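You operate a simulated robot arm through the tools that you are given. There is no shell and no other tool. Be economical: measure what you need, move in short steps, check, and stop when the job is done.

You run a simulated robot arm. Do the job below in one go: nothing can be reset, and whatever is moved stays where it is left.

## Task
Leak-test the blue finished cap. A fail goes in the reject bin, a pass back in its well.
Fine: tester stays on at 40; open the blue valve before lifting the lid; leave the lid on the bench.

Only the result counts: the job must be done as asked and must still hold three seconds after the hand-in. Knocking over, shifting, dropping, spilling or breaking anything else fails it. A push-on lid holds only when it is set on centred and level and pressed home; a screw cap is set on level and turned clockwise until tight.

## Robot
A 7-joint arm with a two-finger parallel gripper, fixed in place. Base frame: the origin is at the foot of the arm, x ahead of it, y to its left, z up; the work surface is at about z = 0. Units: mm, rad, N and s.
With the tool pointing down near the work surface it reaches from about 220 to 580 mm from the base axis. Its first joint turns from -1.152 to 1.152 rad. Payload 2.5 kg.
The TCP is the grasp point between the finger pads, 23 mm short of the fingertips. In the tool frame z runs along the fingers and y along their closing line. Largest opening 94 mm; finger width 38, thickness 10; the body of the gripper, 54 by 96 mm, starts 39 mm behind the TCP.
Orientation is that of the tool frame in the base frame, as a unit quaternion [x, y, z, w]. With the fingers straight down and closing along the base's y, the tool's x points along the base's -x, its y along +y and its z along -z.

## Interface
- The arm moves only by the tool step_arm. Its arguments are lists of equal length, an entry for each row: "dr": the turn, a rotation vector about the tool's x, y, z in rad, a list of three; "travel": the shift along the tool's x, y, z in mm, a list of three; "hand": the closure in counts, from 0 (fully open) to 255 (shut). In form: {"dr": [[ax, ay, az], ...], "travel": [[dx, dy, dz], ...], "hand": [hand, ...]}. A call has 1 to 20 rows; each row shifts and turns the commanded pose from where the row before left it, along the tool's axes as they then stand. Each row takes 0.2 s and may step no farther than 50 mm and 0.15 rad from the row before; otherwise, or with a gripper value out of range, the whole call is refused. A pose out of reach is approached as far as the arm can. The call stops where the force on the tool passes 40 N (or 10 N more than at its start, if that is more) or the arm is blocked; 0.2 s more then pass. The fingers move at their own pace (about 108 mm/s each) and stop on an object; they squeeze with about 24 N. The grip force told is the motor's: it shows also when the fingers shut on nothing. Time passes only in rows, and 0.2 s behind the last, so rows that do not move let the fingers close. It gives the time, the measured TCP pose, the force on the tool (base axes), the opening and the grip force at its end, in the units of the frame above (readings bear some noise), with the torque about the TCP (base axes, N m) and any sound that the robot's microphone picked up.
- Cameras (640 x 400 px; columns grow to the right, rows downward): "scene" is fixed at [123.3, -413.4, 539.8]; the picture's right is [0.78, -0.62, 0.00], its down [-0.38, -0.48, -0.79] and it looks along [0.49, 0.62, -0.62] (base axes); focal length 294 px, centre (320, 200). "wrist" rides on the gripper at [86, 16, -74] in the tool frame; the picture's right is [-0.18, 0.98, 0.00], its down [-0.58, -0.11, -0.81] and it looks along [-0.79, -0.15, 0.59] (tool axes); focal length 243 px, centre (320, 200). There is no depth. A picture from a camera that has moved, and an enlarged one, comes with that camera's place and axes in the base frame and with its lens.
- get_image(camera): a new picture of that camera. The clock stands still meanwhile.
- zoom(camera, box): a new picture of the part [left, top, right, bottom] of that camera's present view, enlarged. The clock stands still meanwhile.
- sign_off(): hands the job in; it is judged then, once.

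Go step by step. Nothing tells you positions but the pictures and the camera data: compare them with the known pose of the tool, close in by small moves and look again before you grip or let go. The budget is 120 turns and 68 pictures, counting those below and the enlarged ones. Unless the task says otherwise, let go and move clear before handing in, and close with one line.

The tools are called after "Emit:" as name(argument=value, ...) on one line, values as JSON. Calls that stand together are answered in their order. step_arm: Moves the arm, as the interface text tells. Its arguments: {"type":"object","properties":{"dr":{"type":"array","items":{"type":"array","items":{"type":"number"}}},"travel":{"type":"array","items":{"type":"array","items":{"type":"number"}}},"hand":{"type":"array","items":{"type":"number"}}},"required":["dr","travel","hand"]} The other tools are called the same way: get_image (camera) takes a picture; zoom (camera, box) takes an enlarged picture of a part of a camera's view; sign_off () hands the job in.

At the start:

```text
time_s: 0.0
tcp_pos: [400.4, 36.0, 309.5]
tool_rot: [-0.001, 1.0, -0.001, 0.0]
ft_force: [0.6, -1.3, 0.0]
torque: [-0.01, 0.03, -0.02]
finger_gap: 93.9
grasp_force: 0.1
```

scene: 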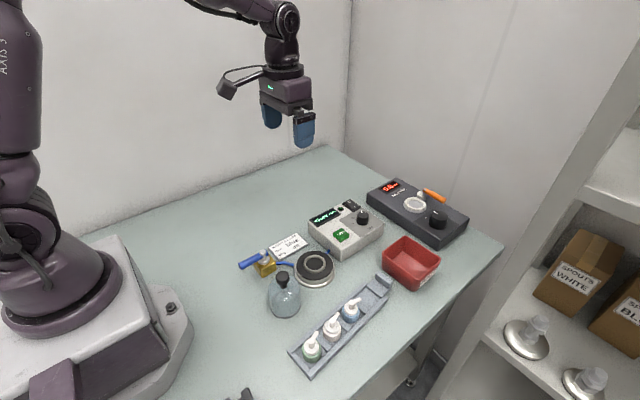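
wrist: 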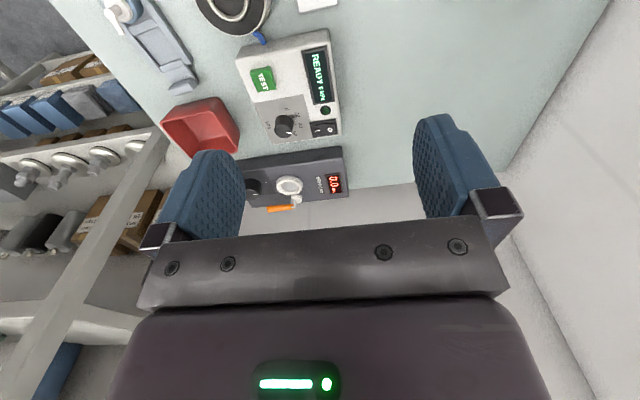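

I see a bench with a tray of three pump caps, a glass bell lid, a test base, a valve, a tester, another box and a reject bin. I'll zoom in to read the details.

Emit:
zoom(camera="scene", box=[230, 220, 350, 295])

Emit:
zoom(camera="scene", box=[300, 170, 480, 282])

Emit:
zoom(camera="scene", box=[250, 260, 410, 360])

```text
5.33 times, centred on (290, 258) of scene
camera zoom: at [123.3, -413.4, 539.8], right [0.78, -0.62, 0.0], down [-0.38, -0.48, -0.79], along [0.49, 0.62, -0.62], focal length 1566 px, centre (480, -107)
```

zoom: 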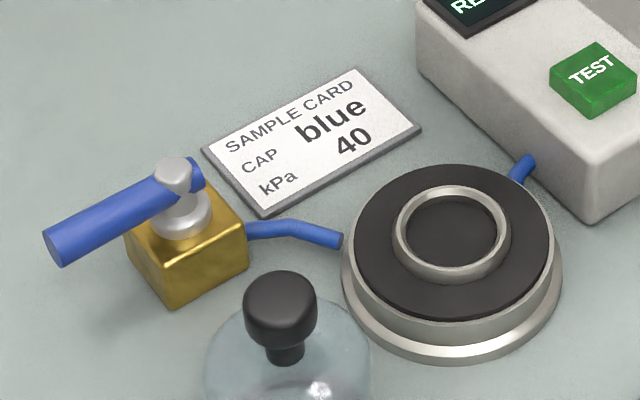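

```text
3.56 times, centred on (390, 226) of scene
camera zoom: at [123.3, -413.4, 539.8], right [0.78, -0.62, 0.0], down [-0.38, -0.48, -0.79], along [0.49, 0.62, -0.62], focal length 1044 px, centre (71, 108)
```

zoom: 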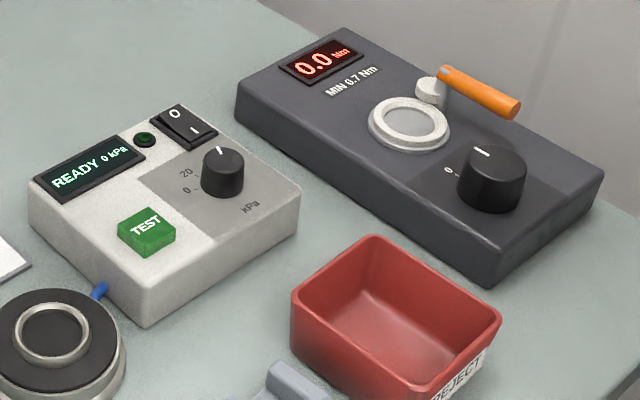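

```text
4.00 times, centred on (330, 310) of scene
camera zoom: at [123.3, -413.4, 539.8], right [0.78, -0.62, 0.0], down [-0.38, -0.48, -0.79], along [0.49, 0.62, -0.62], focal length 1175 px, centre (280, -240)
```

zoom: 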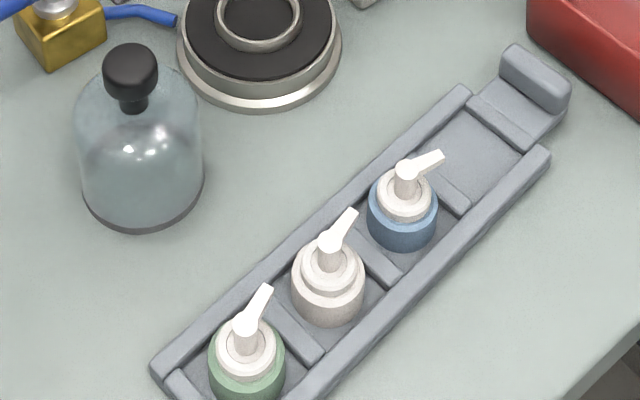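

The card says blue at 40 kPa. I'll retract the hand for a close wrist view of the valve, the base and the tray.

Emit:
step_arm(dr=[[0, 0, 0], [0, 0, 0], [0, 0, 0], [0, 0, 0]], travel=[[40, -15, 0], [40, -15, 0], [40, -15, 0], [20, -15, 0]], hand=[0, 0, 0, 0])

Emit:
get_image(camera="wrist")

```text
time_s: 1.0
tcp_pos: [260.0, -25.3, 310.5]
tool_rot: [0.0, 1.0, 0.0, 0.0]
ft_force: [0.3, -0.3, 0.7]
torque: [-0.03, 0.01, 0.03]
finger_gap: 94.0
grasp_force: 0.1
```

```text
62 pictures are left
camera wrist: at [173.0, -9.1, 385.8], right [0.18, 0.98, 0.0], down [0.58, -0.11, 0.81], along [0.79, -0.15, -0.59], focal length 243 px, centre (320, 200)
```

wrist: 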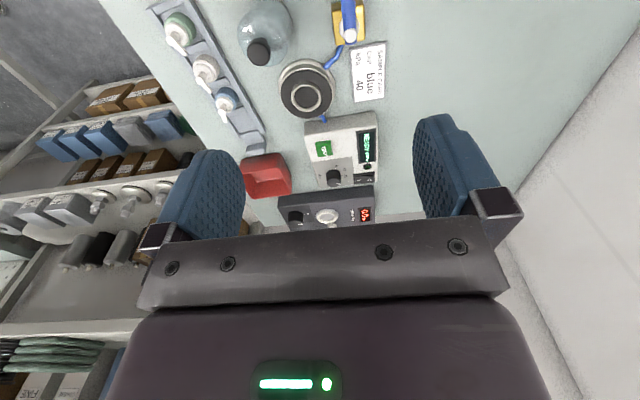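

The view is oblique, so I'll pitch the hand to look more straight down over the work area.

Emit:
step_arm(dr=[[0, 0.14, 0], [0, 0.14, 0], [0, 0.14, 0], [0, 0.14, 0]], travel=[[0, 0, 0], [0, 0, 0], [0, 0, 0], [0, 0, 0]], hand=[0, 0, 0, 0])

Emit:
get_image(camera="wrist")

```text
time_s: 2.0
tcp_pos: [259.7, -24.4, 309.7]
tool_rot: [-0.001, 0.961, 0.0, -0.278]
ft_force: [-0.2, 0.1, -0.5]
torque: [0.01, 0.01, -0.02]
finger_gap: 94.1
grasp_force: 0.0
```

```text
61 pictures are left
camera wrist: at [226.4, -8.4, 419.8], right [0.15, 0.98, -0.1], down [0.92, -0.11, 0.37], along [0.36, -0.15, -0.92], focal length 243 px, centre (320, 200)
```

wrist: 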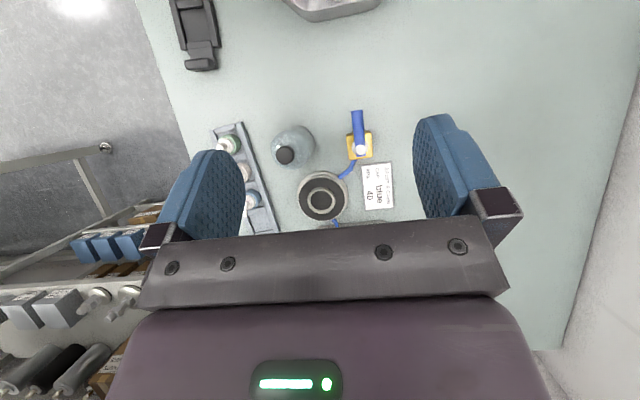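

Emit:
zoom(camera="wrist", box=[200, 90, 408, 220])

Emit:
zoom(camera="wrist", box=[320, 95, 400, 145])

Emit:
zoom(camera="scene", box=[230, 235, 310, 285])

Emit:
zoom(camera="scene", box=[305, 190, 385, 240])

```text
3.08 times, centred on (304, 155) of wrist
camera zoom: at [226.4, -8.4, 419.8], right [0.15, 0.98, -0.1], down [0.92, -0.11, 0.37], along [0.36, -0.15, -0.92], focal length 746 px, centre (369, 338)
```

zoom: 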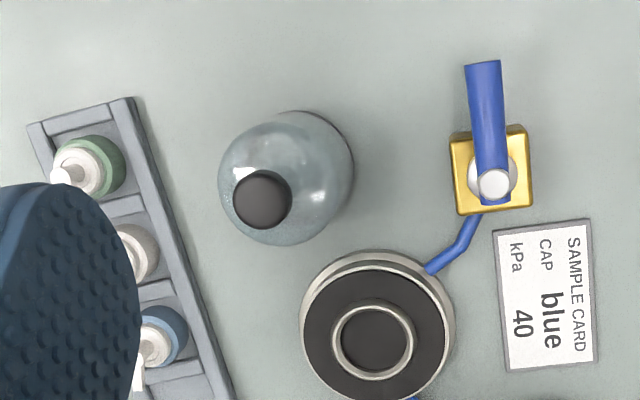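

```text
8.00 times, centred on (360, 120) of wrist
camera zoom: at [226.4, -8.4, 419.8], right [0.15, 0.98, -0.1], down [0.92, -0.11, 0.37], along [0.36, -0.15, -0.92], focal length 1941 px, centre (0, 840)
```

zoom: 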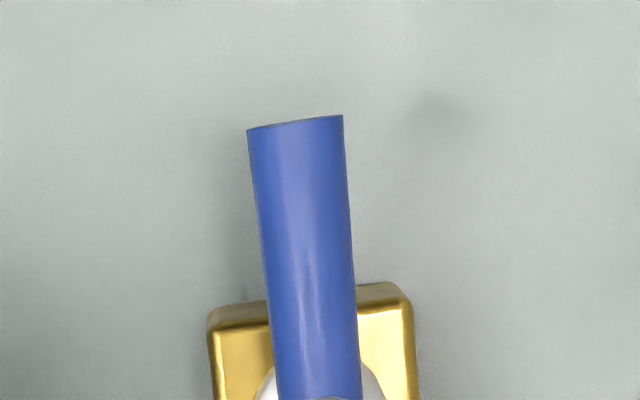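

```text
8.00 times, centred on (270, 260) of scene
camera zoom: at [123.3, -413.4, 539.8], right [0.78, -0.62, 0.0], down [-0.38, -0.48, -0.79], along [0.49, 0.62, -0.62], focal length 2350 px, centre (720, -280)
```

zoom: 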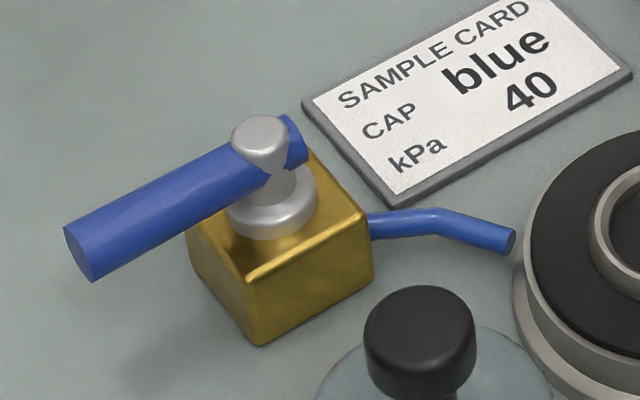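

```text
8.00 times, centred on (345, 215) of scene
camera zoom: at [123.3, -413.4, 539.8], right [0.78, -0.62, 0.0], down [-0.38, -0.48, -0.79], along [0.49, 0.62, -0.62], focal length 2350 px, centre (120, 80)
```

zoom: 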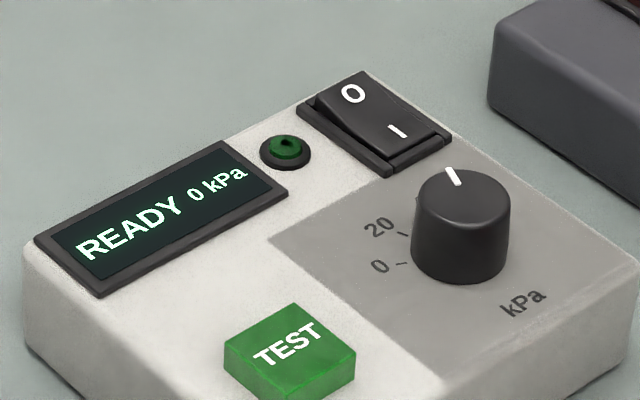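

The vent handle stands in line with its pipe, so it is probably open. The knob sits past 20. I'll move forward to read the dial and see the tester from above.

Emit:
step_arm(dr=[[0, 0, 0], [0, 0, 0], [0, 0, 0]], travel=[[-38, -15, -23.9], [-38, -15, -23.9], [-38, -15, -23.9]], hand=[0, 0, 0])

Emit:
get_image(camera="wrist")

```text
time_s: 2.8
tcp_pos: [395.7, -70.8, 309.5]
tool_rot: [-0.001, 0.961, 0.0, -0.277]
ft_force: [0.5, 0.4, 1.0]
torque: [0.0, 0.02, 0.02]
finger_gap: 94.0
grasp_force: 0.1
```

```text
56 pictures are left
camera wrist: at [361.9, -53.8, 419.9], right [0.16, 0.98, -0.1], down [0.92, -0.11, 0.37], along [0.36, -0.15, -0.92], focal length 243 px, centre (320, 200)
```

wrist: 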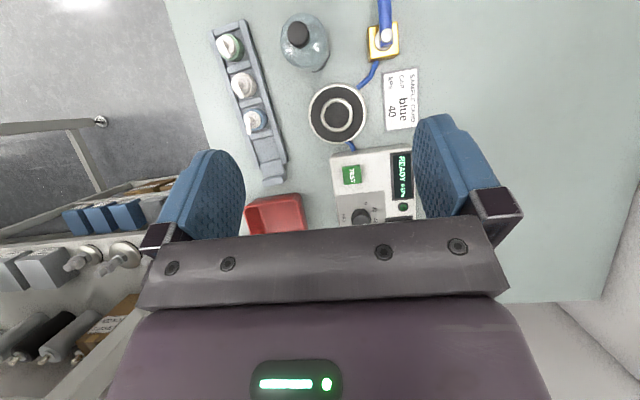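

Emit:
zoom(camera="wrist", box=[200, 20, 300, 82])

Emit:
zoom(camera="wrist", box=[200, 72, 424, 212])

Emit:
step_arm(dr=[[0, 0, 0], [0, 0, 0]], travel=[[-30, 0, -18.8], [-30, 0, -18.8]], hand=[0, 0])

Emit:
zoom(camera="wrist", box=[240, 100, 440, 225])

```text
6.40 times, centred on (250, 51) of wrist
camera zoom: at [361.9, -53.8, 419.9], right [0.16, 0.98, -0.1], down [0.92, -0.11, 0.37], along [0.36, -0.15, -0.92], focal length 1553 px, centre (768, 1154)
```

zoom: 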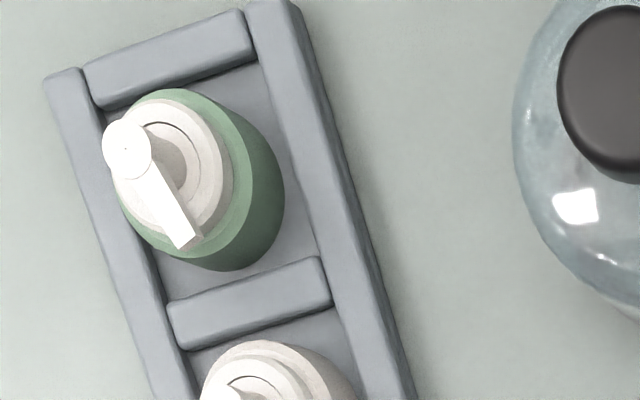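

```text
2.86 times, centred on (312, 142) of wrist
camera zoom: at [361.9, -53.8, 419.9], right [0.16, 0.98, -0.1], down [0.92, -0.11, 0.37], along [0.36, -0.15, -0.92], focal length 693 px, centre (343, 366)
```

zoom: 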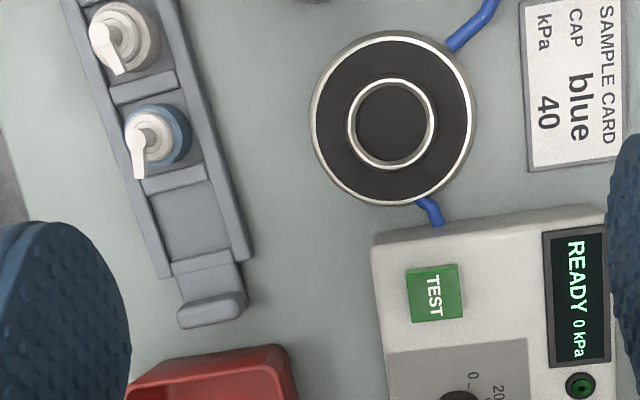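

```text
time_s: 3.4
tcp_pos: [465.0, -69.5, 309.2]
tool_rot: [0.0, 0.961, 0.001, -0.277]
ft_force: [-0.2, -0.1, 1.4]
torque: [0.0, 0.01, -0.03]
finger_gap: 94.0
grasp_force: 0.1
```

```text
3.20 times, centred on (340, 162) of wrist
camera zoom: at [432.0, -53.6, 420.4], right [0.16, 0.98, -0.1], down [0.92, -0.11, 0.37], along [0.36, -0.15, -0.92], focal length 776 px, centre (256, 320)
```

zoom: 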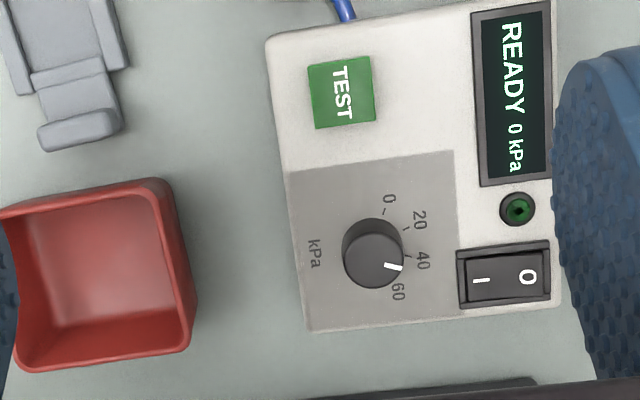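

The dial seems near 40, maybe not exactly. I'll zoom in harder from here.

Emit:
zoom(camera="wrist", box=[330, 150, 394, 190])

```text
10.00 times, centred on (362, 170) of wrist
camera zoom: at [432.0, -53.6, 420.4], right [0.16, 0.98, -0.1], down [0.92, -0.11, 0.37], along [0.36, -0.15, -0.92], focal length 2426 px, centre (-100, 500)
```

zoom: 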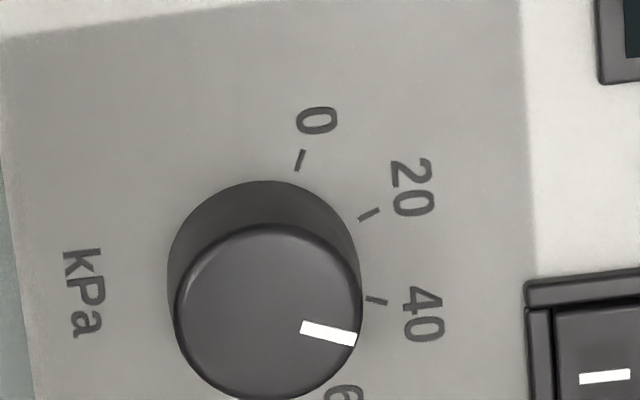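

The dial pointer lines up with the 40 tick and the tester is on, so the settings stay alone. Now I'll level the tool and go over the blue cap for a close view.

Emit:
step_arm(dr=[[0, -0.1404, 0], [0, -0.1404, 0], [0, -0.1404, 0], [0, -0.1404, 0], [0, 0, 0], [0, 0, 0], [0, 0, 0], [0, 0, 0], [0, 0, 0]], travel=[[0, 0, 0], [0, 0, 0], [0, 0, 0], [0, 0, 0], [20, -26, 32], [20, -26, 32], [20, -26, 32], [20, -26, 32], [20, -26, 32]], hand=[0, 0, 0, 0, 0, 0, 0, 0, 0])

Emit:
get_image(camera="wrist")

```text
time_s: 5.4
tcp_pos: [366.0, -201.2, 149.2]
tool_rot: [0.0, 1.0, 0.0, 0.001]
ft_force: [-0.8, 0.1, 0.1]
torque: [0.0, -0.03, -0.01]
finger_gap: 94.2
grasp_force: 0.2
```

```text
51 pictures are left
camera wrist: at [278.4, -184.4, 224.4], right [0.18, 0.98, 0.0], down [0.58, -0.11, 0.81], along [0.79, -0.15, -0.59], focal length 243 px, centre (320, 200)
```

wrist: 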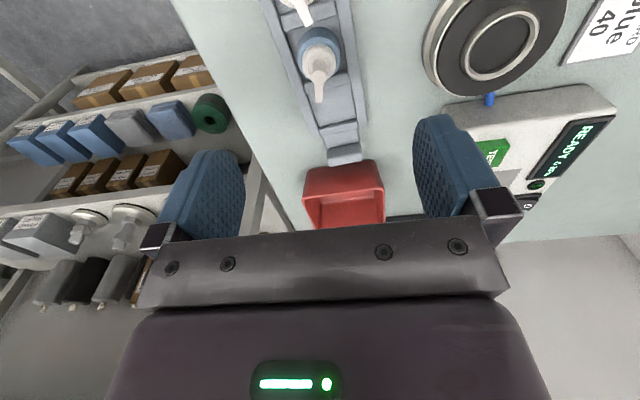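

Emit:
zoom(camera="wrist", box=[250, 0, 394, 90])

Emit:
zoom(camera="scene", box=[320, 270, 400, 320])

```text
4.44 times, centred on (322, 45) of wrist
camera zoom: at [278.4, -184.4, 224.4], right [0.18, 0.98, 0.0], down [0.58, -0.11, 0.81], along [0.79, -0.15, -0.59], focal length 1078 px, centre (311, 889)
```

zoom: 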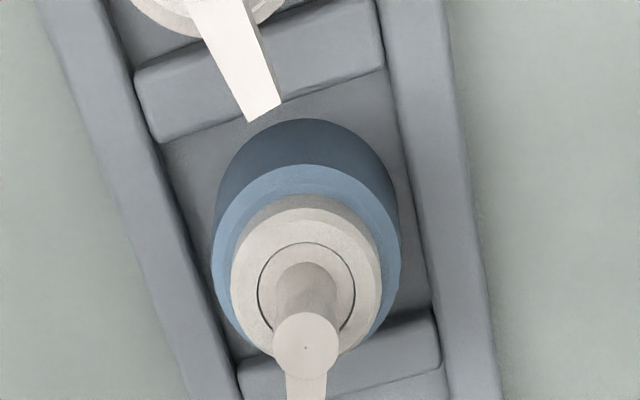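

```text
8.00 times, centred on (360, 295) of scene
camera zoom: at [123.3, -413.4, 539.8], right [0.78, -0.62, 0.0], down [-0.38, -0.48, -0.79], along [0.49, 0.62, -0.62], focal length 2350 px, centre (0, -560)
```

zoom: 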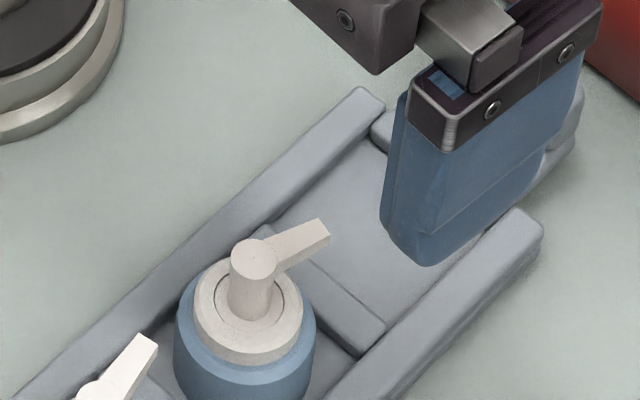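

Emit:
zoom(camera="scene", box=[335, 290, 399, 330])

```text
10.00 times, centred on (367, 310) of scene
camera zoom: at [123.3, -413.4, 539.8], right [0.78, -0.62, 0.0], down [-0.38, -0.48, -0.79], along [0.49, 0.62, -0.62], focal length 2937 px, centre (-150, -900)
```

zoom: 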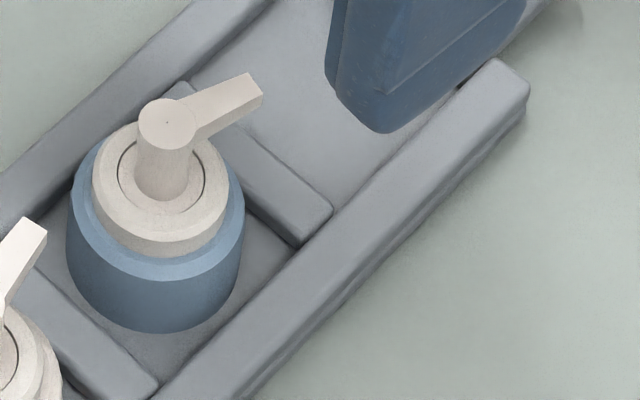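

The rails are about 10 mm high, the blue body reaches about 17 mm and the spout about 45 mm. I'll lower in part and check alignment before gripping.

Emit:
step_arm(dr=[[0, 0, 0], [0, 0, 0], [0, 0, 0]], travel=[[-1, 0, 30], [0, 0, 30], [0, 0, 20]], hand=[0, 0, 0])

Emit:
get_image(camera="wrist")

Emit:
zoom(camera="scene", box=[310, 260, 406, 320])

```text
time_s: 6.2
tcp_pos: [365.3, -198.3, 68.2]
tool_rot: [-0.001, 1.0, 0.0, 0.001]
ft_force: [-0.6, 0.1, 1.1]
torque: [0.01, -0.02, 0.0]
finger_gap: 93.9
grasp_force: 0.0
```

```text
47 pictures are left
camera wrist: at [279.0, -182.9, 144.1], right [0.18, 0.98, 0.0], down [0.58, -0.11, 0.81], along [0.79, -0.15, -0.59], focal length 243 px, centre (320, 200)
```

wrist: 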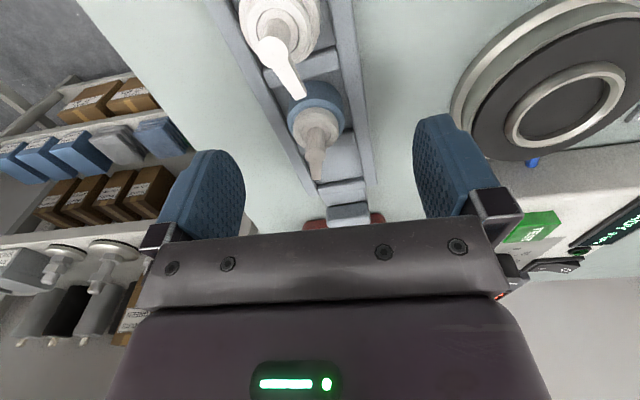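

```text
6.67 times, centred on (358, 290) of scene
camera zoom: at [123.3, -413.4, 539.8], right [0.78, -0.62, 0.0], down [-0.38, -0.48, -0.79], along [0.49, 0.62, -0.62], focal length 1958 px, centre (67, -400)
```

zoom: 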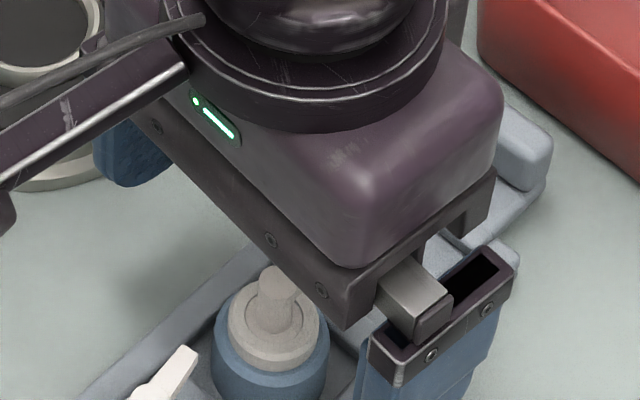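

Emit:
zoom(camera="wrist", box=[256, 70, 384, 150])

```text
5.00 times, centred on (320, 110) of wrist
camera zoom: at [279.0, -182.9, 144.1], right [0.18, 0.98, 0.0], down [0.58, -0.11, 0.81], along [0.79, -0.15, -0.59], focal length 1213 px, centre (320, 650)
```

zoom: 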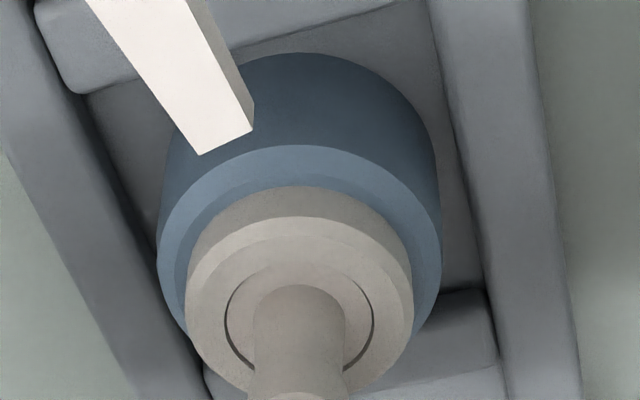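

The cap axis is at about (366.5, -201.5), with the blue top near z 18 and the spout at 47. I'll centre up and lower so the tips sit just above the rails.

Emit:
step_arm(dr=[[0, 0, 0], [0, 0, 0], [0, 0, 0]], travel=[[-1.2, -3, 10], [0, 0, 12], [0, 0, 10]], hand=[0, 0, 0])

Emit:
zoom(camera="scene", box=[310, 270, 406, 330])

```text
time_s: 7.0
tcp_pos: [368.8, -200.4, 36.3]
tool_rot: [0.0, 1.0, 0.0, 0.001]
ft_force: [0.4, 0.0, 0.1]
torque: [-0.02, -0.03, 0.0]
finger_gap: 93.9
grasp_force: 0.1
```

```text
6.67 times, centred on (358, 300) of scene
camera zoom: at [123.3, -413.4, 539.8], right [0.78, -0.62, 0.0], down [-0.38, -0.48, -0.79], along [0.49, 0.62, -0.62], focal length 1958 px, centre (67, -467)
```

zoom: 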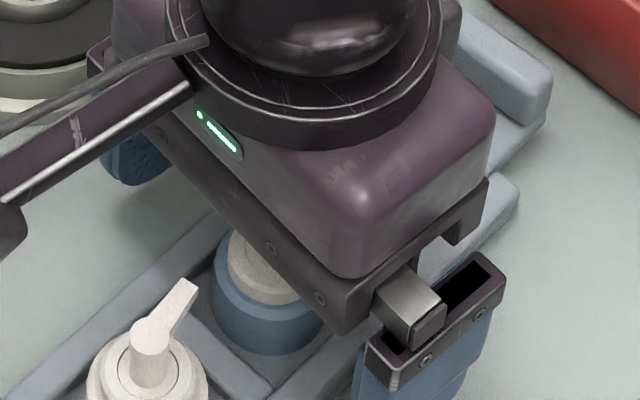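

The fingers straddle the cap. I'll close on it.

Emit:
step_arm(dr=[[0, 0, 0], [0, 0, 0], [0, 0, 0], [0, 0, 0], [0, 0, 0]], travel=[[1, -0.5, 1.5], [0, 0, 0], [0, 0, 0], [0, 0, 0], [0, 0, 0]], hand=[100, 140, 200, 255, 255])

```text
time_s: 8.2
tcp_pos: [367.4, -201.9, 35.4]
tool_rot: [-0.001, 1.0, -0.001, 0.001]
ft_force: [1.4, -0.2, 2.6]
torque: [0.04, 0.02, -0.05]
finger_gap: 31.8
grasp_force: 9.7
```

Emit:
step_arm(dr=[[0, 0, 0], [0, 0, 0], [0, 0, 0]], travel=[[0, 0, 0], [0, 0, -8], [0, 0, -12]], hand=[255, 255, 255])

Emit:
zoom(camera="scene", box=[310, 260, 406, 320])

Emit:
zoom(camera="wrist", box=[240, 80, 400, 180])

```text
time_s: 9.0
tcp_pos: [366.5, -202.9, 56.3]
tool_rot: [0.0, 1.0, 0.0, 0.0]
ft_force: [0.2, 0.3, 0.9]
torque: [-0.02, -0.01, -0.03]
finger_gap: 31.4
grasp_force: 10.0
```

```text
6.67 times, centred on (358, 290) of scene
camera zoom: at [123.3, -413.4, 539.8], right [0.78, -0.62, 0.0], down [-0.38, -0.48, -0.79], along [0.49, 0.62, -0.62], focal length 1958 px, centre (67, -400)
```

zoom: 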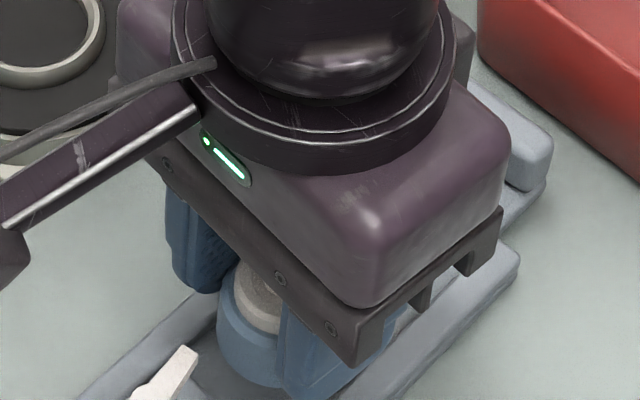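

```text
4.00 times, centred on (320, 130) of wrist
camera zoom: at [280.1, -186.5, 131.1], right [0.18, 0.98, 0.0], down [0.58, -0.11, 0.81], along [0.79, -0.15, -0.59], focal length 970 px, centre (320, 480)
```

zoom: 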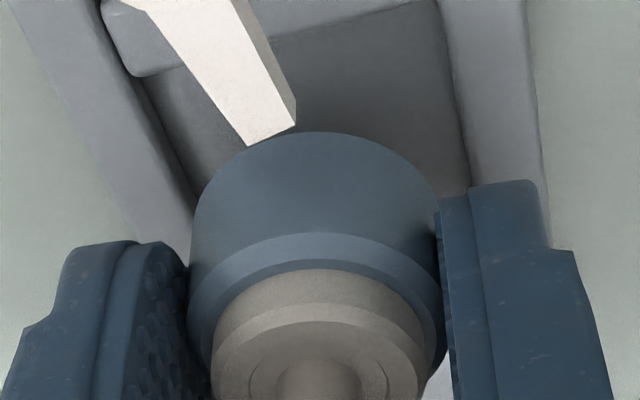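

The cap is held level. I'll raise it, carry it over the test base and look again.

Emit:
step_arm(dr=[[0, 0, 0], [0, 0, 0], [0, 0, 0], [0, 0, 0], [0, 0, 0], [0, 0, 0]], travel=[[0, 0, -27], [0, 0, -27], [-3, 33, 0], [-3, 33, 0], [-3, 33, 0], [-3, 33, 0]], hand=[255, 255, 255, 255, 255, 255])

Emit:
get_image(camera="wrist")

Emit:
zoom(camera="scene", box=[250, 200, 378, 280])

```text
time_s: 10.4
tcp_pos: [380.5, -70.5, 110.6]
tool_rot: [0.001, 1.0, 0.0, 0.001]
ft_force: [0.5, -0.5, -0.4]
torque: [-0.03, -0.03, 0.04]
finger_gap: 31.6
grasp_force: 9.9
```

```text
41 pictures are left
camera wrist: at [293.2, -53.0, 186.3], right [0.18, 0.98, 0.0], down [0.58, -0.11, 0.81], along [0.79, -0.15, -0.59], focal length 243 px, centre (320, 200)
```

wrist: 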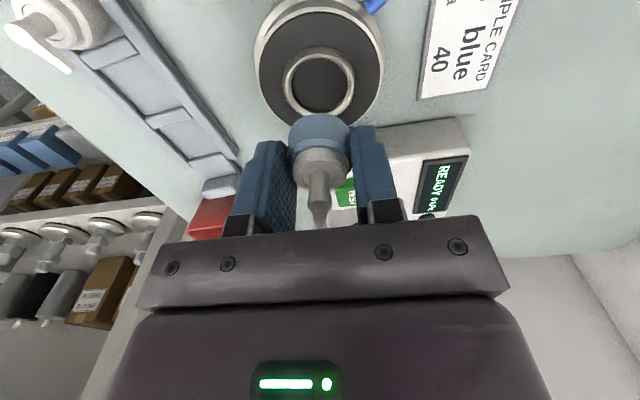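

```text
5.00 times, centred on (314, 240) of scene
camera zoom: at [123.3, -413.4, 539.8], right [0.78, -0.62, 0.0], down [-0.38, -0.48, -0.79], along [0.49, 0.62, -0.62], focal length 1468 px, centre (350, 0)
```

zoom: 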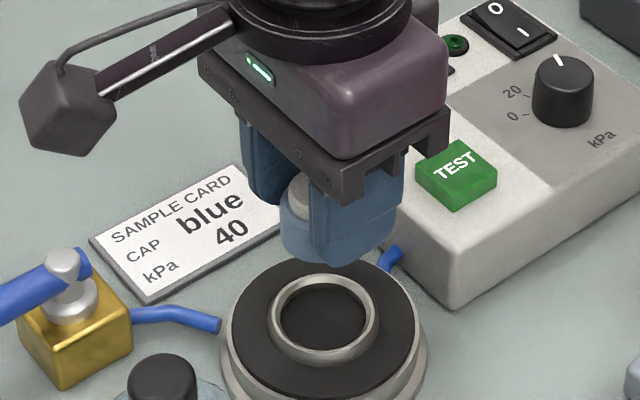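

The cap is over the ring to within a millimetre or two. I'll lower partway and check.

Emit:
step_arm(dr=[[0, 0, 0], [0, 0, 0]], travel=[[0, 0, 22], [0, 0, 20]], hand=[255, 255])

Emit:
zoom(camera="wrist", box=[220, 70, 412, 190])

Emit:
zoom(camera="scene", box=[274, 220, 354, 270])

```text
time_s: 11.0
tcp_pos: [379.4, -70.3, 67.5]
tool_rot: [0.0, 1.0, -0.001, 0.001]
ft_force: [-0.3, -0.8, 0.8]
torque: [-0.01, 0.03, -0.02]
finger_gap: 31.6
grasp_force: 10.2
```

```text
3.33 times, centred on (316, 130) of wrist
camera zoom: at [291.7, -53.6, 144.1], right [0.18, 0.98, 0.0], down [0.58, -0.11, 0.81], along [0.79, -0.15, -0.59], focal length 809 px, centre (333, 433)
```

zoom: 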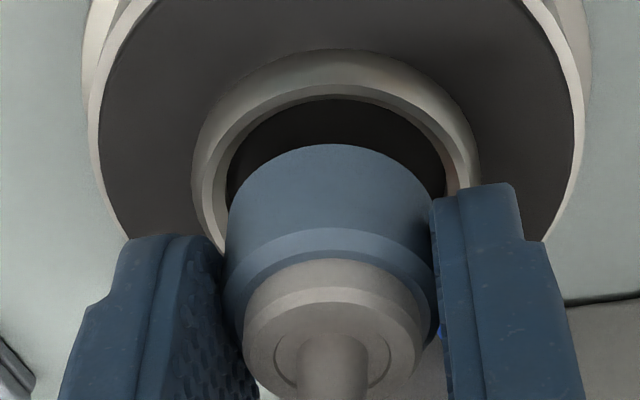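

```text
8.00 times, centred on (314, 245) of scene
camera zoom: at [123.3, -413.4, 539.8], right [0.78, -0.62, 0.0], down [-0.38, -0.48, -0.79], along [0.49, 0.62, -0.62], focal length 2350 px, centre (368, -160)
```

zoom: 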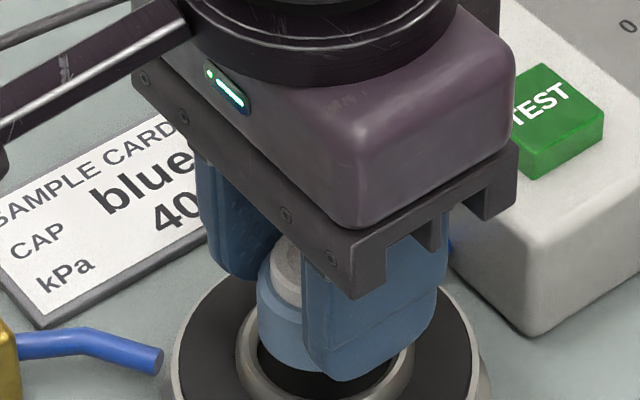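

The cap sits slightly short of the ring's centre, so I'll nudge it by about a millimetre and lower on small steps, watching force.

Emit:
step_arm(dr=[[0, 0, 0], [0, 0, 0], [0, 0, 0]], travel=[[-1.3, 0.6, 5], [0, 0, 5], [0, 0, 3]], hand=[255, 255, 255])

Emit:
zoom(camera="scene", box=[282, 230, 346, 270])

```text
time_s: 11.8
tcp_pos: [380.6, -70.3, 55.1]
tool_rot: [0.0, 1.0, 0.0, 0.001]
ft_force: [0.2, 0.1, 0.4]
torque: [0.0, 0.0, 0.01]
finger_gap: 31.7
grasp_force: 9.8
```

```text
10.00 times, centred on (314, 250) of scene
camera zoom: at [123.3, -413.4, 539.8], right [0.78, -0.62, 0.0], down [-0.38, -0.48, -0.79], along [0.49, 0.62, -0.62], focal length 2937 px, centre (380, -300)
```

zoom: 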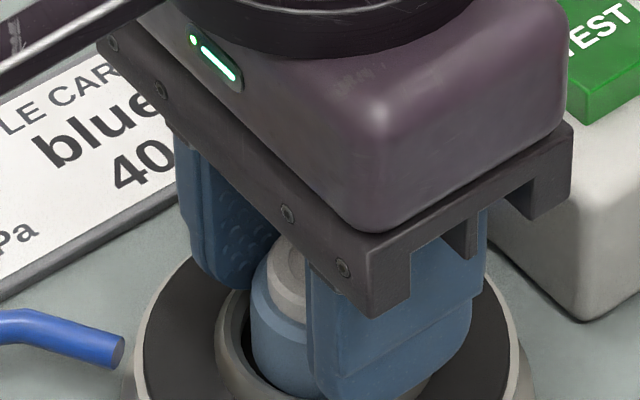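

Emit:
step_arm(dr=[[0, 0, 0], [0, 0, 0]], travel=[[0, 0, 1.5], [0, 0, 1.5]], hand=[255, 255])

```text
time_s: 12.4
tcp_pos: [381.5, -70.1, 51.4]
tool_rot: [0.0, 1.0, 0.0, 0.0]
ft_force: [-12.9, 3.7, 36.2]
torque: [-0.07, 0.64, -0.08]
finger_gap: 31.5
grasp_force: 10.5
```

Contact came with a sideways push, so I'll ease up and look at how the cap sits in the ring.

Emit:
step_arm(dr=[[0, 0, 0], [0, 0, 0]], travel=[[0.5, 0, -1.2], [0, 0, 0]], hand=[255, 255])

Emit:
zoom(camera="wrist", box=[220, 50, 412, 170])

```text
time_s: 13.0
tcp_pos: [380.5, -70.7, 52.3]
tool_rot: [0.001, 1.0, 0.0, 0.002]
ft_force: [-6.9, 2.2, 28.8]
torque: [0.31, 0.6, -0.1]
finger_gap: 31.5
grasp_force: 10.3
```

```text
3.33 times, centred on (316, 110) of wrist
camera zoom: at [293.3, -54.1, 128.4], right [0.18, 0.98, 0.0], down [0.58, -0.11, 0.81], along [0.79, -0.15, -0.59], focal length 809 px, centre (333, 500)
```

zoom: 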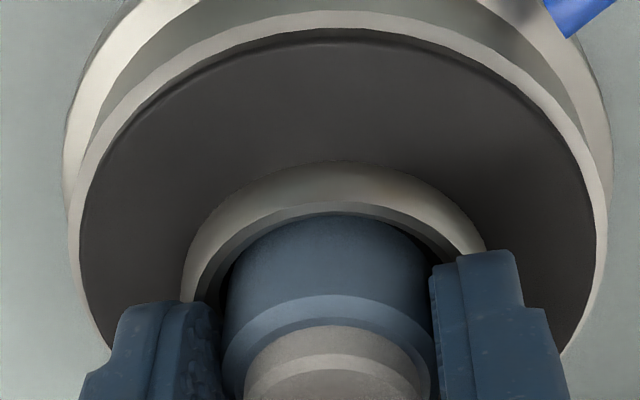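

Emit:
zoom(camera="wrist", box=[272, 90, 368, 150])

```text
6.67 times, centred on (320, 120) of wrist
camera zoom: at [293.3, -54.1, 128.4], right [0.18, 0.98, 0.0], down [0.58, -0.11, 0.81], along [0.79, -0.15, -0.59], focal length 1618 px, centre (320, 733)
```

zoom: 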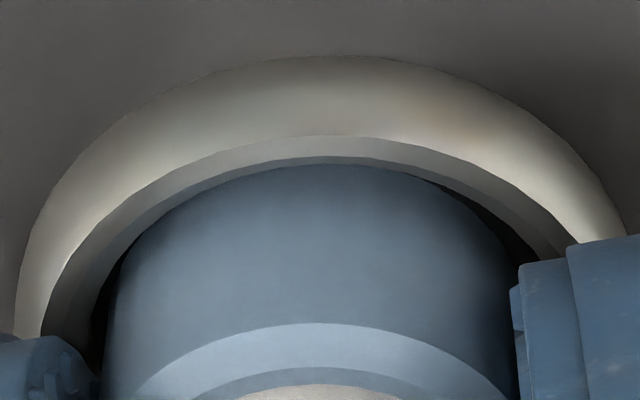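

The cap's near edge seems to be on the ring's near bevel. I'll lift clear, move slightly forward and to +y, and lower again.

Emit:
step_arm(dr=[[0, 0, 0], [0, 0, 0], [0, 0, 0]], travel=[[0, 0, -4], [-2, 0.6, 0], [0, 0, 0]], hand=[255, 255, 255])

Emit:
step_arm(dr=[[0, 0, 0], [0, 0, 0]], travel=[[0, 0, 2], [0, 0, 1]], hand=[255, 255])

```text
time_s: 13.8
tcp_pos: [380.8, -69.5, 56.6]
tool_rot: [-0.001, 1.0, 0.0, 0.0]
ft_force: [-0.2, 0.1, -0.2]
torque: [-0.03, 0.01, -0.02]
finger_gap: 31.8
grasp_force: 10.5
```

```text
time_s: 14.4
tcp_pos: [382.5, -70.6, 53.4]
tool_rot: [0.0, 1.0, 0.001, 0.001]
ft_force: [-0.3, -0.5, -0.3]
torque: [-0.02, 0.04, -0.02]
finger_gap: 31.5
grasp_force: 9.8
```

Emit:
step_arm(dr=[[0, 0, 0], [0, 0, 0]], travel=[[0, 0, 0.8], [0, 0, 0.8]], hand=[255, 255])

Emit:
step_arm(dr=[[0, 0, 0]], travel=[[0, 0, 0.8]], hand=[255])

```text
time_s: 15.0
tcp_pos: [382.5, -70.6, 53.1]
tool_rot: [0.0, 1.0, 0.0, 0.0]
ft_force: [-6.4, 0.8, 24.4]
torque: [0.11, 0.56, 0.03]
finger_gap: 31.5
grasp_force: 9.9
```

```text
time_s: 15.5
tcp_pos: [383.1, -70.0, 53.2]
tool_rot: [0.0, 1.0, 0.0, 0.001]
ft_force: [0.0, -0.3, 2.0]
torque: [0.04, 0.04, -0.02]
finger_gap: 31.8
grasp_force: 10.6
stopped in row 1: the force on the tool passed its limit at 42 N (the readings are from after the stop); the commanded pose is now the measured one
```

Emit:
zoom(camera="wrist", box=[272, 90, 368, 150])

Emit:
zoom(camera="scene", box=[290, 240, 338, 270])

```text
6.67 times, centred on (320, 120) of wrist
camera zoom: at [295.2, -53.4, 128.5], right [0.18, 0.98, 0.0], down [0.58, -0.11, 0.81], along [0.79, -0.15, -0.59], focal length 1618 px, centre (320, 733)
```

zoom: 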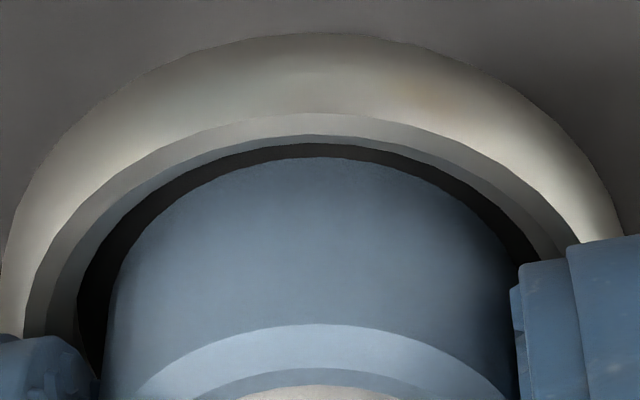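

```text
13.33 times, centred on (314, 255) of scene
camera zoom: at [123.3, -413.4, 539.8], right [0.78, -0.62, 0.0], down [-0.38, -0.48, -0.79], along [0.49, 0.62, -0.62], focal length 3916 px, centre (400, -533)
```

zoom: 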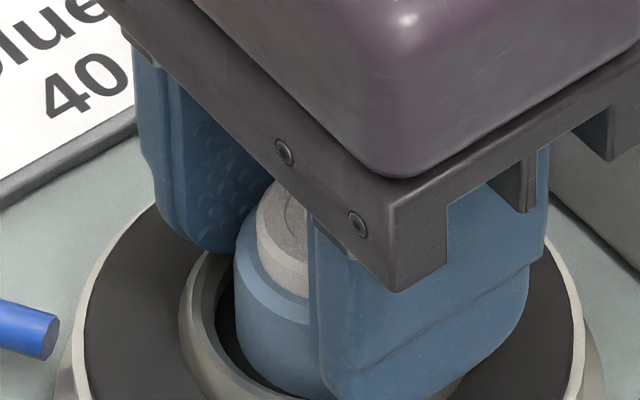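

The dark gap is now even all round, so the cap is centred in the ring and touching down. I'll release it gently and rise.

Emit:
step_arm(dr=[[0, 0, 0], [0, 0, 0], [0, 0, 0], [0, 0, 0]], travel=[[0, 0, 0], [0, 0, 0], [0, 0, 0], [0, 0, 0]], hand=[150, 120, 60, 0])

Emit:
step_arm(dr=[[0, 0, 0], [0, 0, 0], [0, 0, 0]], travel=[[0, 0, -20], [0, 0, -35], [0, 0, -35]], hand=[0, 0, 0])

Emit:
zoom(camera="wrist", box=[220, 20, 412, 140])

Emit:
zoom(camera="scene", box=[250, 230, 346, 290])

```text
time_s: 16.5
tcp_pos: [384.5, -69.5, 52.4]
tool_rot: [0.0, 1.0, 0.0, 0.001]
ft_force: [-0.5, -0.4, 0.6]
torque: [-0.01, -0.02, -0.01]
finger_gap: 93.8
grasp_force: 0.1
```

```text
time_s: 17.3
tcp_pos: [383.8, -70.2, 144.2]
tool_rot: [0.0, 1.0, 0.0, 0.001]
ft_force: [-0.4, -0.2, 0.6]
torque: [0.0, -0.02, 0.01]
finger_gap: 94.0
grasp_force: 0.0
```

```text
3.33 times, centred on (316, 80) of wrist
camera zoom: at [296.3, -53.3, 219.6], right [0.18, 0.98, 0.0], down [0.58, -0.11, 0.81], along [0.79, -0.15, -0.59], focal length 809 px, centre (333, 600)
```

zoom: 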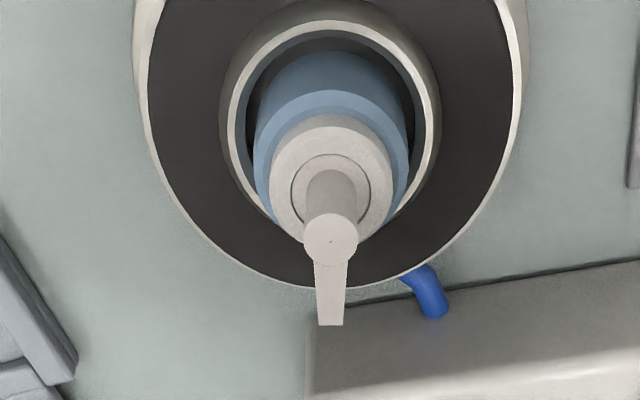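

```text
6.67 times, centred on (298, 260) of scene
camera zoom: at [123.3, -413.4, 539.8], right [0.78, -0.62, 0.0], down [-0.38, -0.48, -0.79], along [0.49, 0.62, -0.62], focal length 1958 px, centre (467, -200)
```

zoom: 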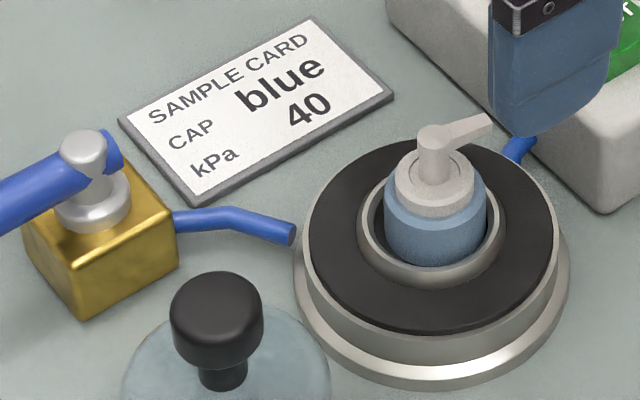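

The cap stands level in the ring. Next is the jar, so I'll move over it and measure the knob.

Emit:
step_arm(dr=[[0, 0, 0], [0, 0, 0], [0, 0, 0], [0, 0, 0]], travel=[[0, 0, -40], [34, -10, 0], [34, -10, 0], [34, -10, 0]], hand=[0, 0, 0, 0])

Emit:
zoom(camera="wrist", box=[208, 0, 432, 140])

Emit:
zoom(camera="scene", box=[246, 260, 326, 325])

```text
time_s: 18.3
tcp_pos: [279.0, -99.1, 182.6]
tool_rot: [0.0, 1.0, 0.0, 0.001]
ft_force: [0.1, -0.1, 0.3]
torque: [0.01, 0.02, 0.03]
finger_gap: 94.2
grasp_force: 0.1
```

```text
2.86 times, centred on (320, 70) of wrist
camera zoom: at [192.4, -83.0, 257.9], right [0.18, 0.98, 0.0], down [0.58, -0.11, 0.81], along [0.79, -0.15, -0.59], focal length 693 px, centre (320, 571)
```

zoom: 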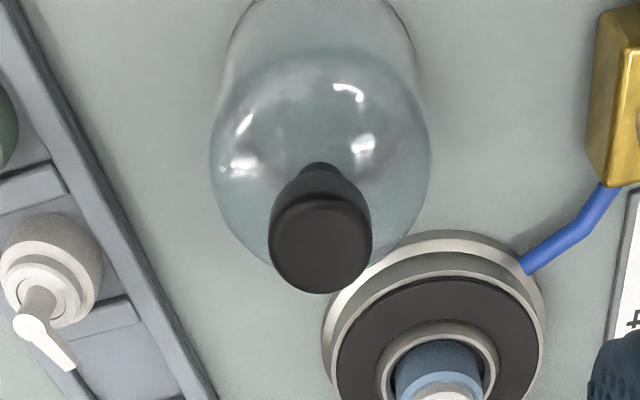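

```text
6.15 times, centred on (286, 292) of scene
camera zoom: at [123.3, -413.4, 539.8], right [0.78, -0.62, 0.0], down [-0.38, -0.48, -0.79], along [0.49, 0.62, -0.62], focal length 1807 px, centre (529, -369)
```

zoom: 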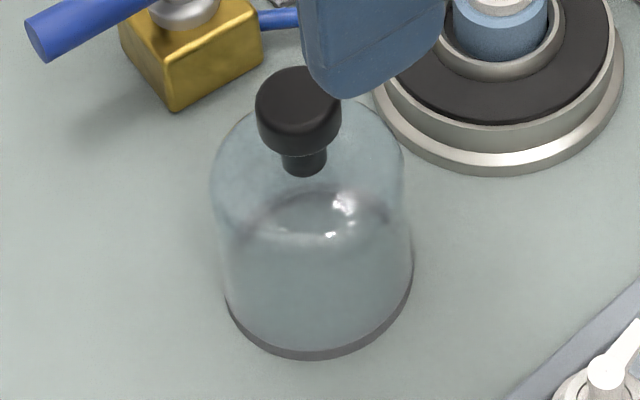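

Knob is at about (281, -99), z 76–90, with the dome top near 64. I'll lower so the fingertips stop at about z 70.

Emit:
step_arm(dr=[[0, 0, 0], [0, 0, 0], [0, 0, 0]], travel=[[-2, 0, 30], [0, 0, 30], [0, 0, 28]], hand=[0, 0, 0])

Emit:
get_image(camera="wrist")

```text
time_s: 19.1
tcp_pos: [282.9, -101.1, 95.9]
tool_rot: [-0.001, 1.0, 0.0, 0.002]
ft_force: [-0.5, -0.7, 0.8]
torque: [0.0, 0.01, 0.01]
finger_gap: 94.3
grasp_force: 0.1
```

```text
28 pictures are left
camera wrist: at [194.8, -83.7, 171.4], right [0.18, 0.98, 0.0], down [0.58, -0.11, 0.81], along [0.79, -0.15, -0.59], focal length 243 px, centre (320, 200)
```

wrist: 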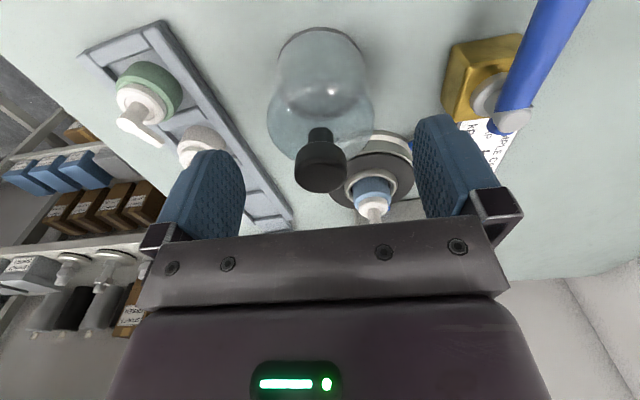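

Emit:
step_arm(dr=[[0, 0, 0], [0, 0, 0], [0, 0, 0], [0, 0, 0], [0, 0, 0], [0, 0, 0]], travel=[[0, 0.5, 2], [0, 0, 0], [0, 0, 0], [0, 0, 0], [0, 0, 0], [0, 0, 0]], hand=[100, 150, 255, 255, 255, 255])

Emit:
step_arm(dr=[[0, 0, 0], [0, 0, 0]], travel=[[0, 0, -10], [0, 0, -20]], hand=[255, 255])

Emit:
get_image(camera="scene")

```text
time_s: 20.5
tcp_pos: [282.7, -99.4, 94.1]
tool_rot: [0.0, 1.0, 0.0, 0.002]
ft_force: [0.4, 0.4, 0.2]
torque: [0.02, -0.01, -0.04]
finger_gap: 24.8
grasp_force: 24.0
```

```text
time_s: 21.1
tcp_pos: [283.9, -99.9, 123.9]
tool_rot: [0.0, 1.0, 0.0, 0.001]
ft_force: [-0.1, -0.9, -1.1]
torque: [0.0, -0.01, 0.03]
finger_gap: 24.5
grasp_force: 23.8
```

```text
27 pictures are left
```

scene: 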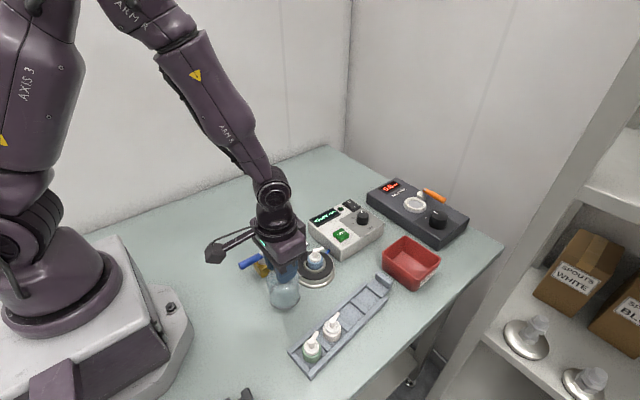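

The jar is lifted cleanly. I'll raise it above the cap, move it over the base axis and check from both cameras.

Emit:
step_arm(dr=[[0, 0, 0], [0, 0, 0], [0, 0, 0], [0, 0, 0], [0, 0, 0], [0, 0, 0]], travel=[[0, 0, -30], [0, 0, -30], [-25, 7.4, 0], [-25, 7.4, 0], [-25, 7.4, 0], [-25, 7.3, 0]], hand=[255, 255, 255, 255, 255, 255])

Emit:
get_image(camera="wrist")

Emit:
zoom(camera="scene", box=[266, 200, 362, 290])

```text
time_s: 22.5
tcp_pos: [383.3, -69.9, 183.9]
tool_rot: [0.0, 1.0, 0.0, 0.001]
ft_force: [0.0, 0.5, -0.9]
torque: [-0.05, -0.03, 0.0]
finger_gap: 24.9
grasp_force: 24.4
```

```text
26 pictures are left
camera wrist: at [295.9, -53.0, 259.9], right [0.18, 0.98, 0.0], down [0.58, -0.11, 0.81], along [0.79, -0.15, -0.59], focal length 243 px, centre (320, 200)
```

wrist: 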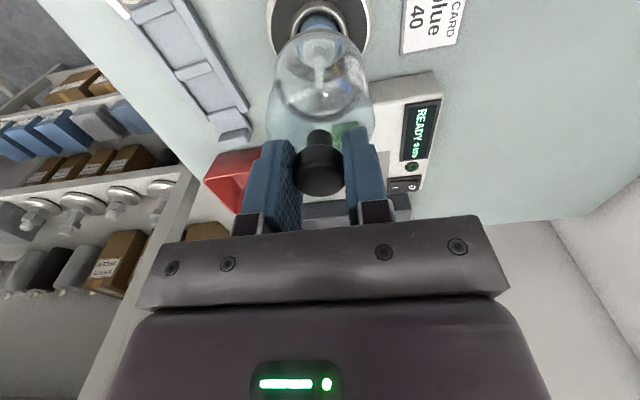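

```text
4.44 times, centred on (314, 245) of scene
camera zoom: at [123.3, -413.4, 539.8], right [0.78, -0.62, 0.0], down [-0.38, -0.48, -0.79], along [0.49, 0.62, -0.62], focal length 1305 px, centre (347, 0)
```

zoom: 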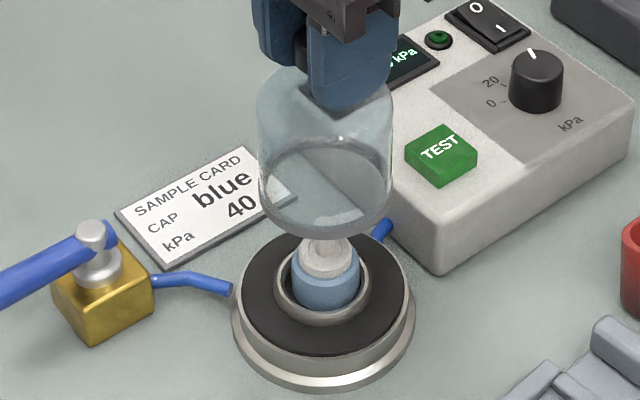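

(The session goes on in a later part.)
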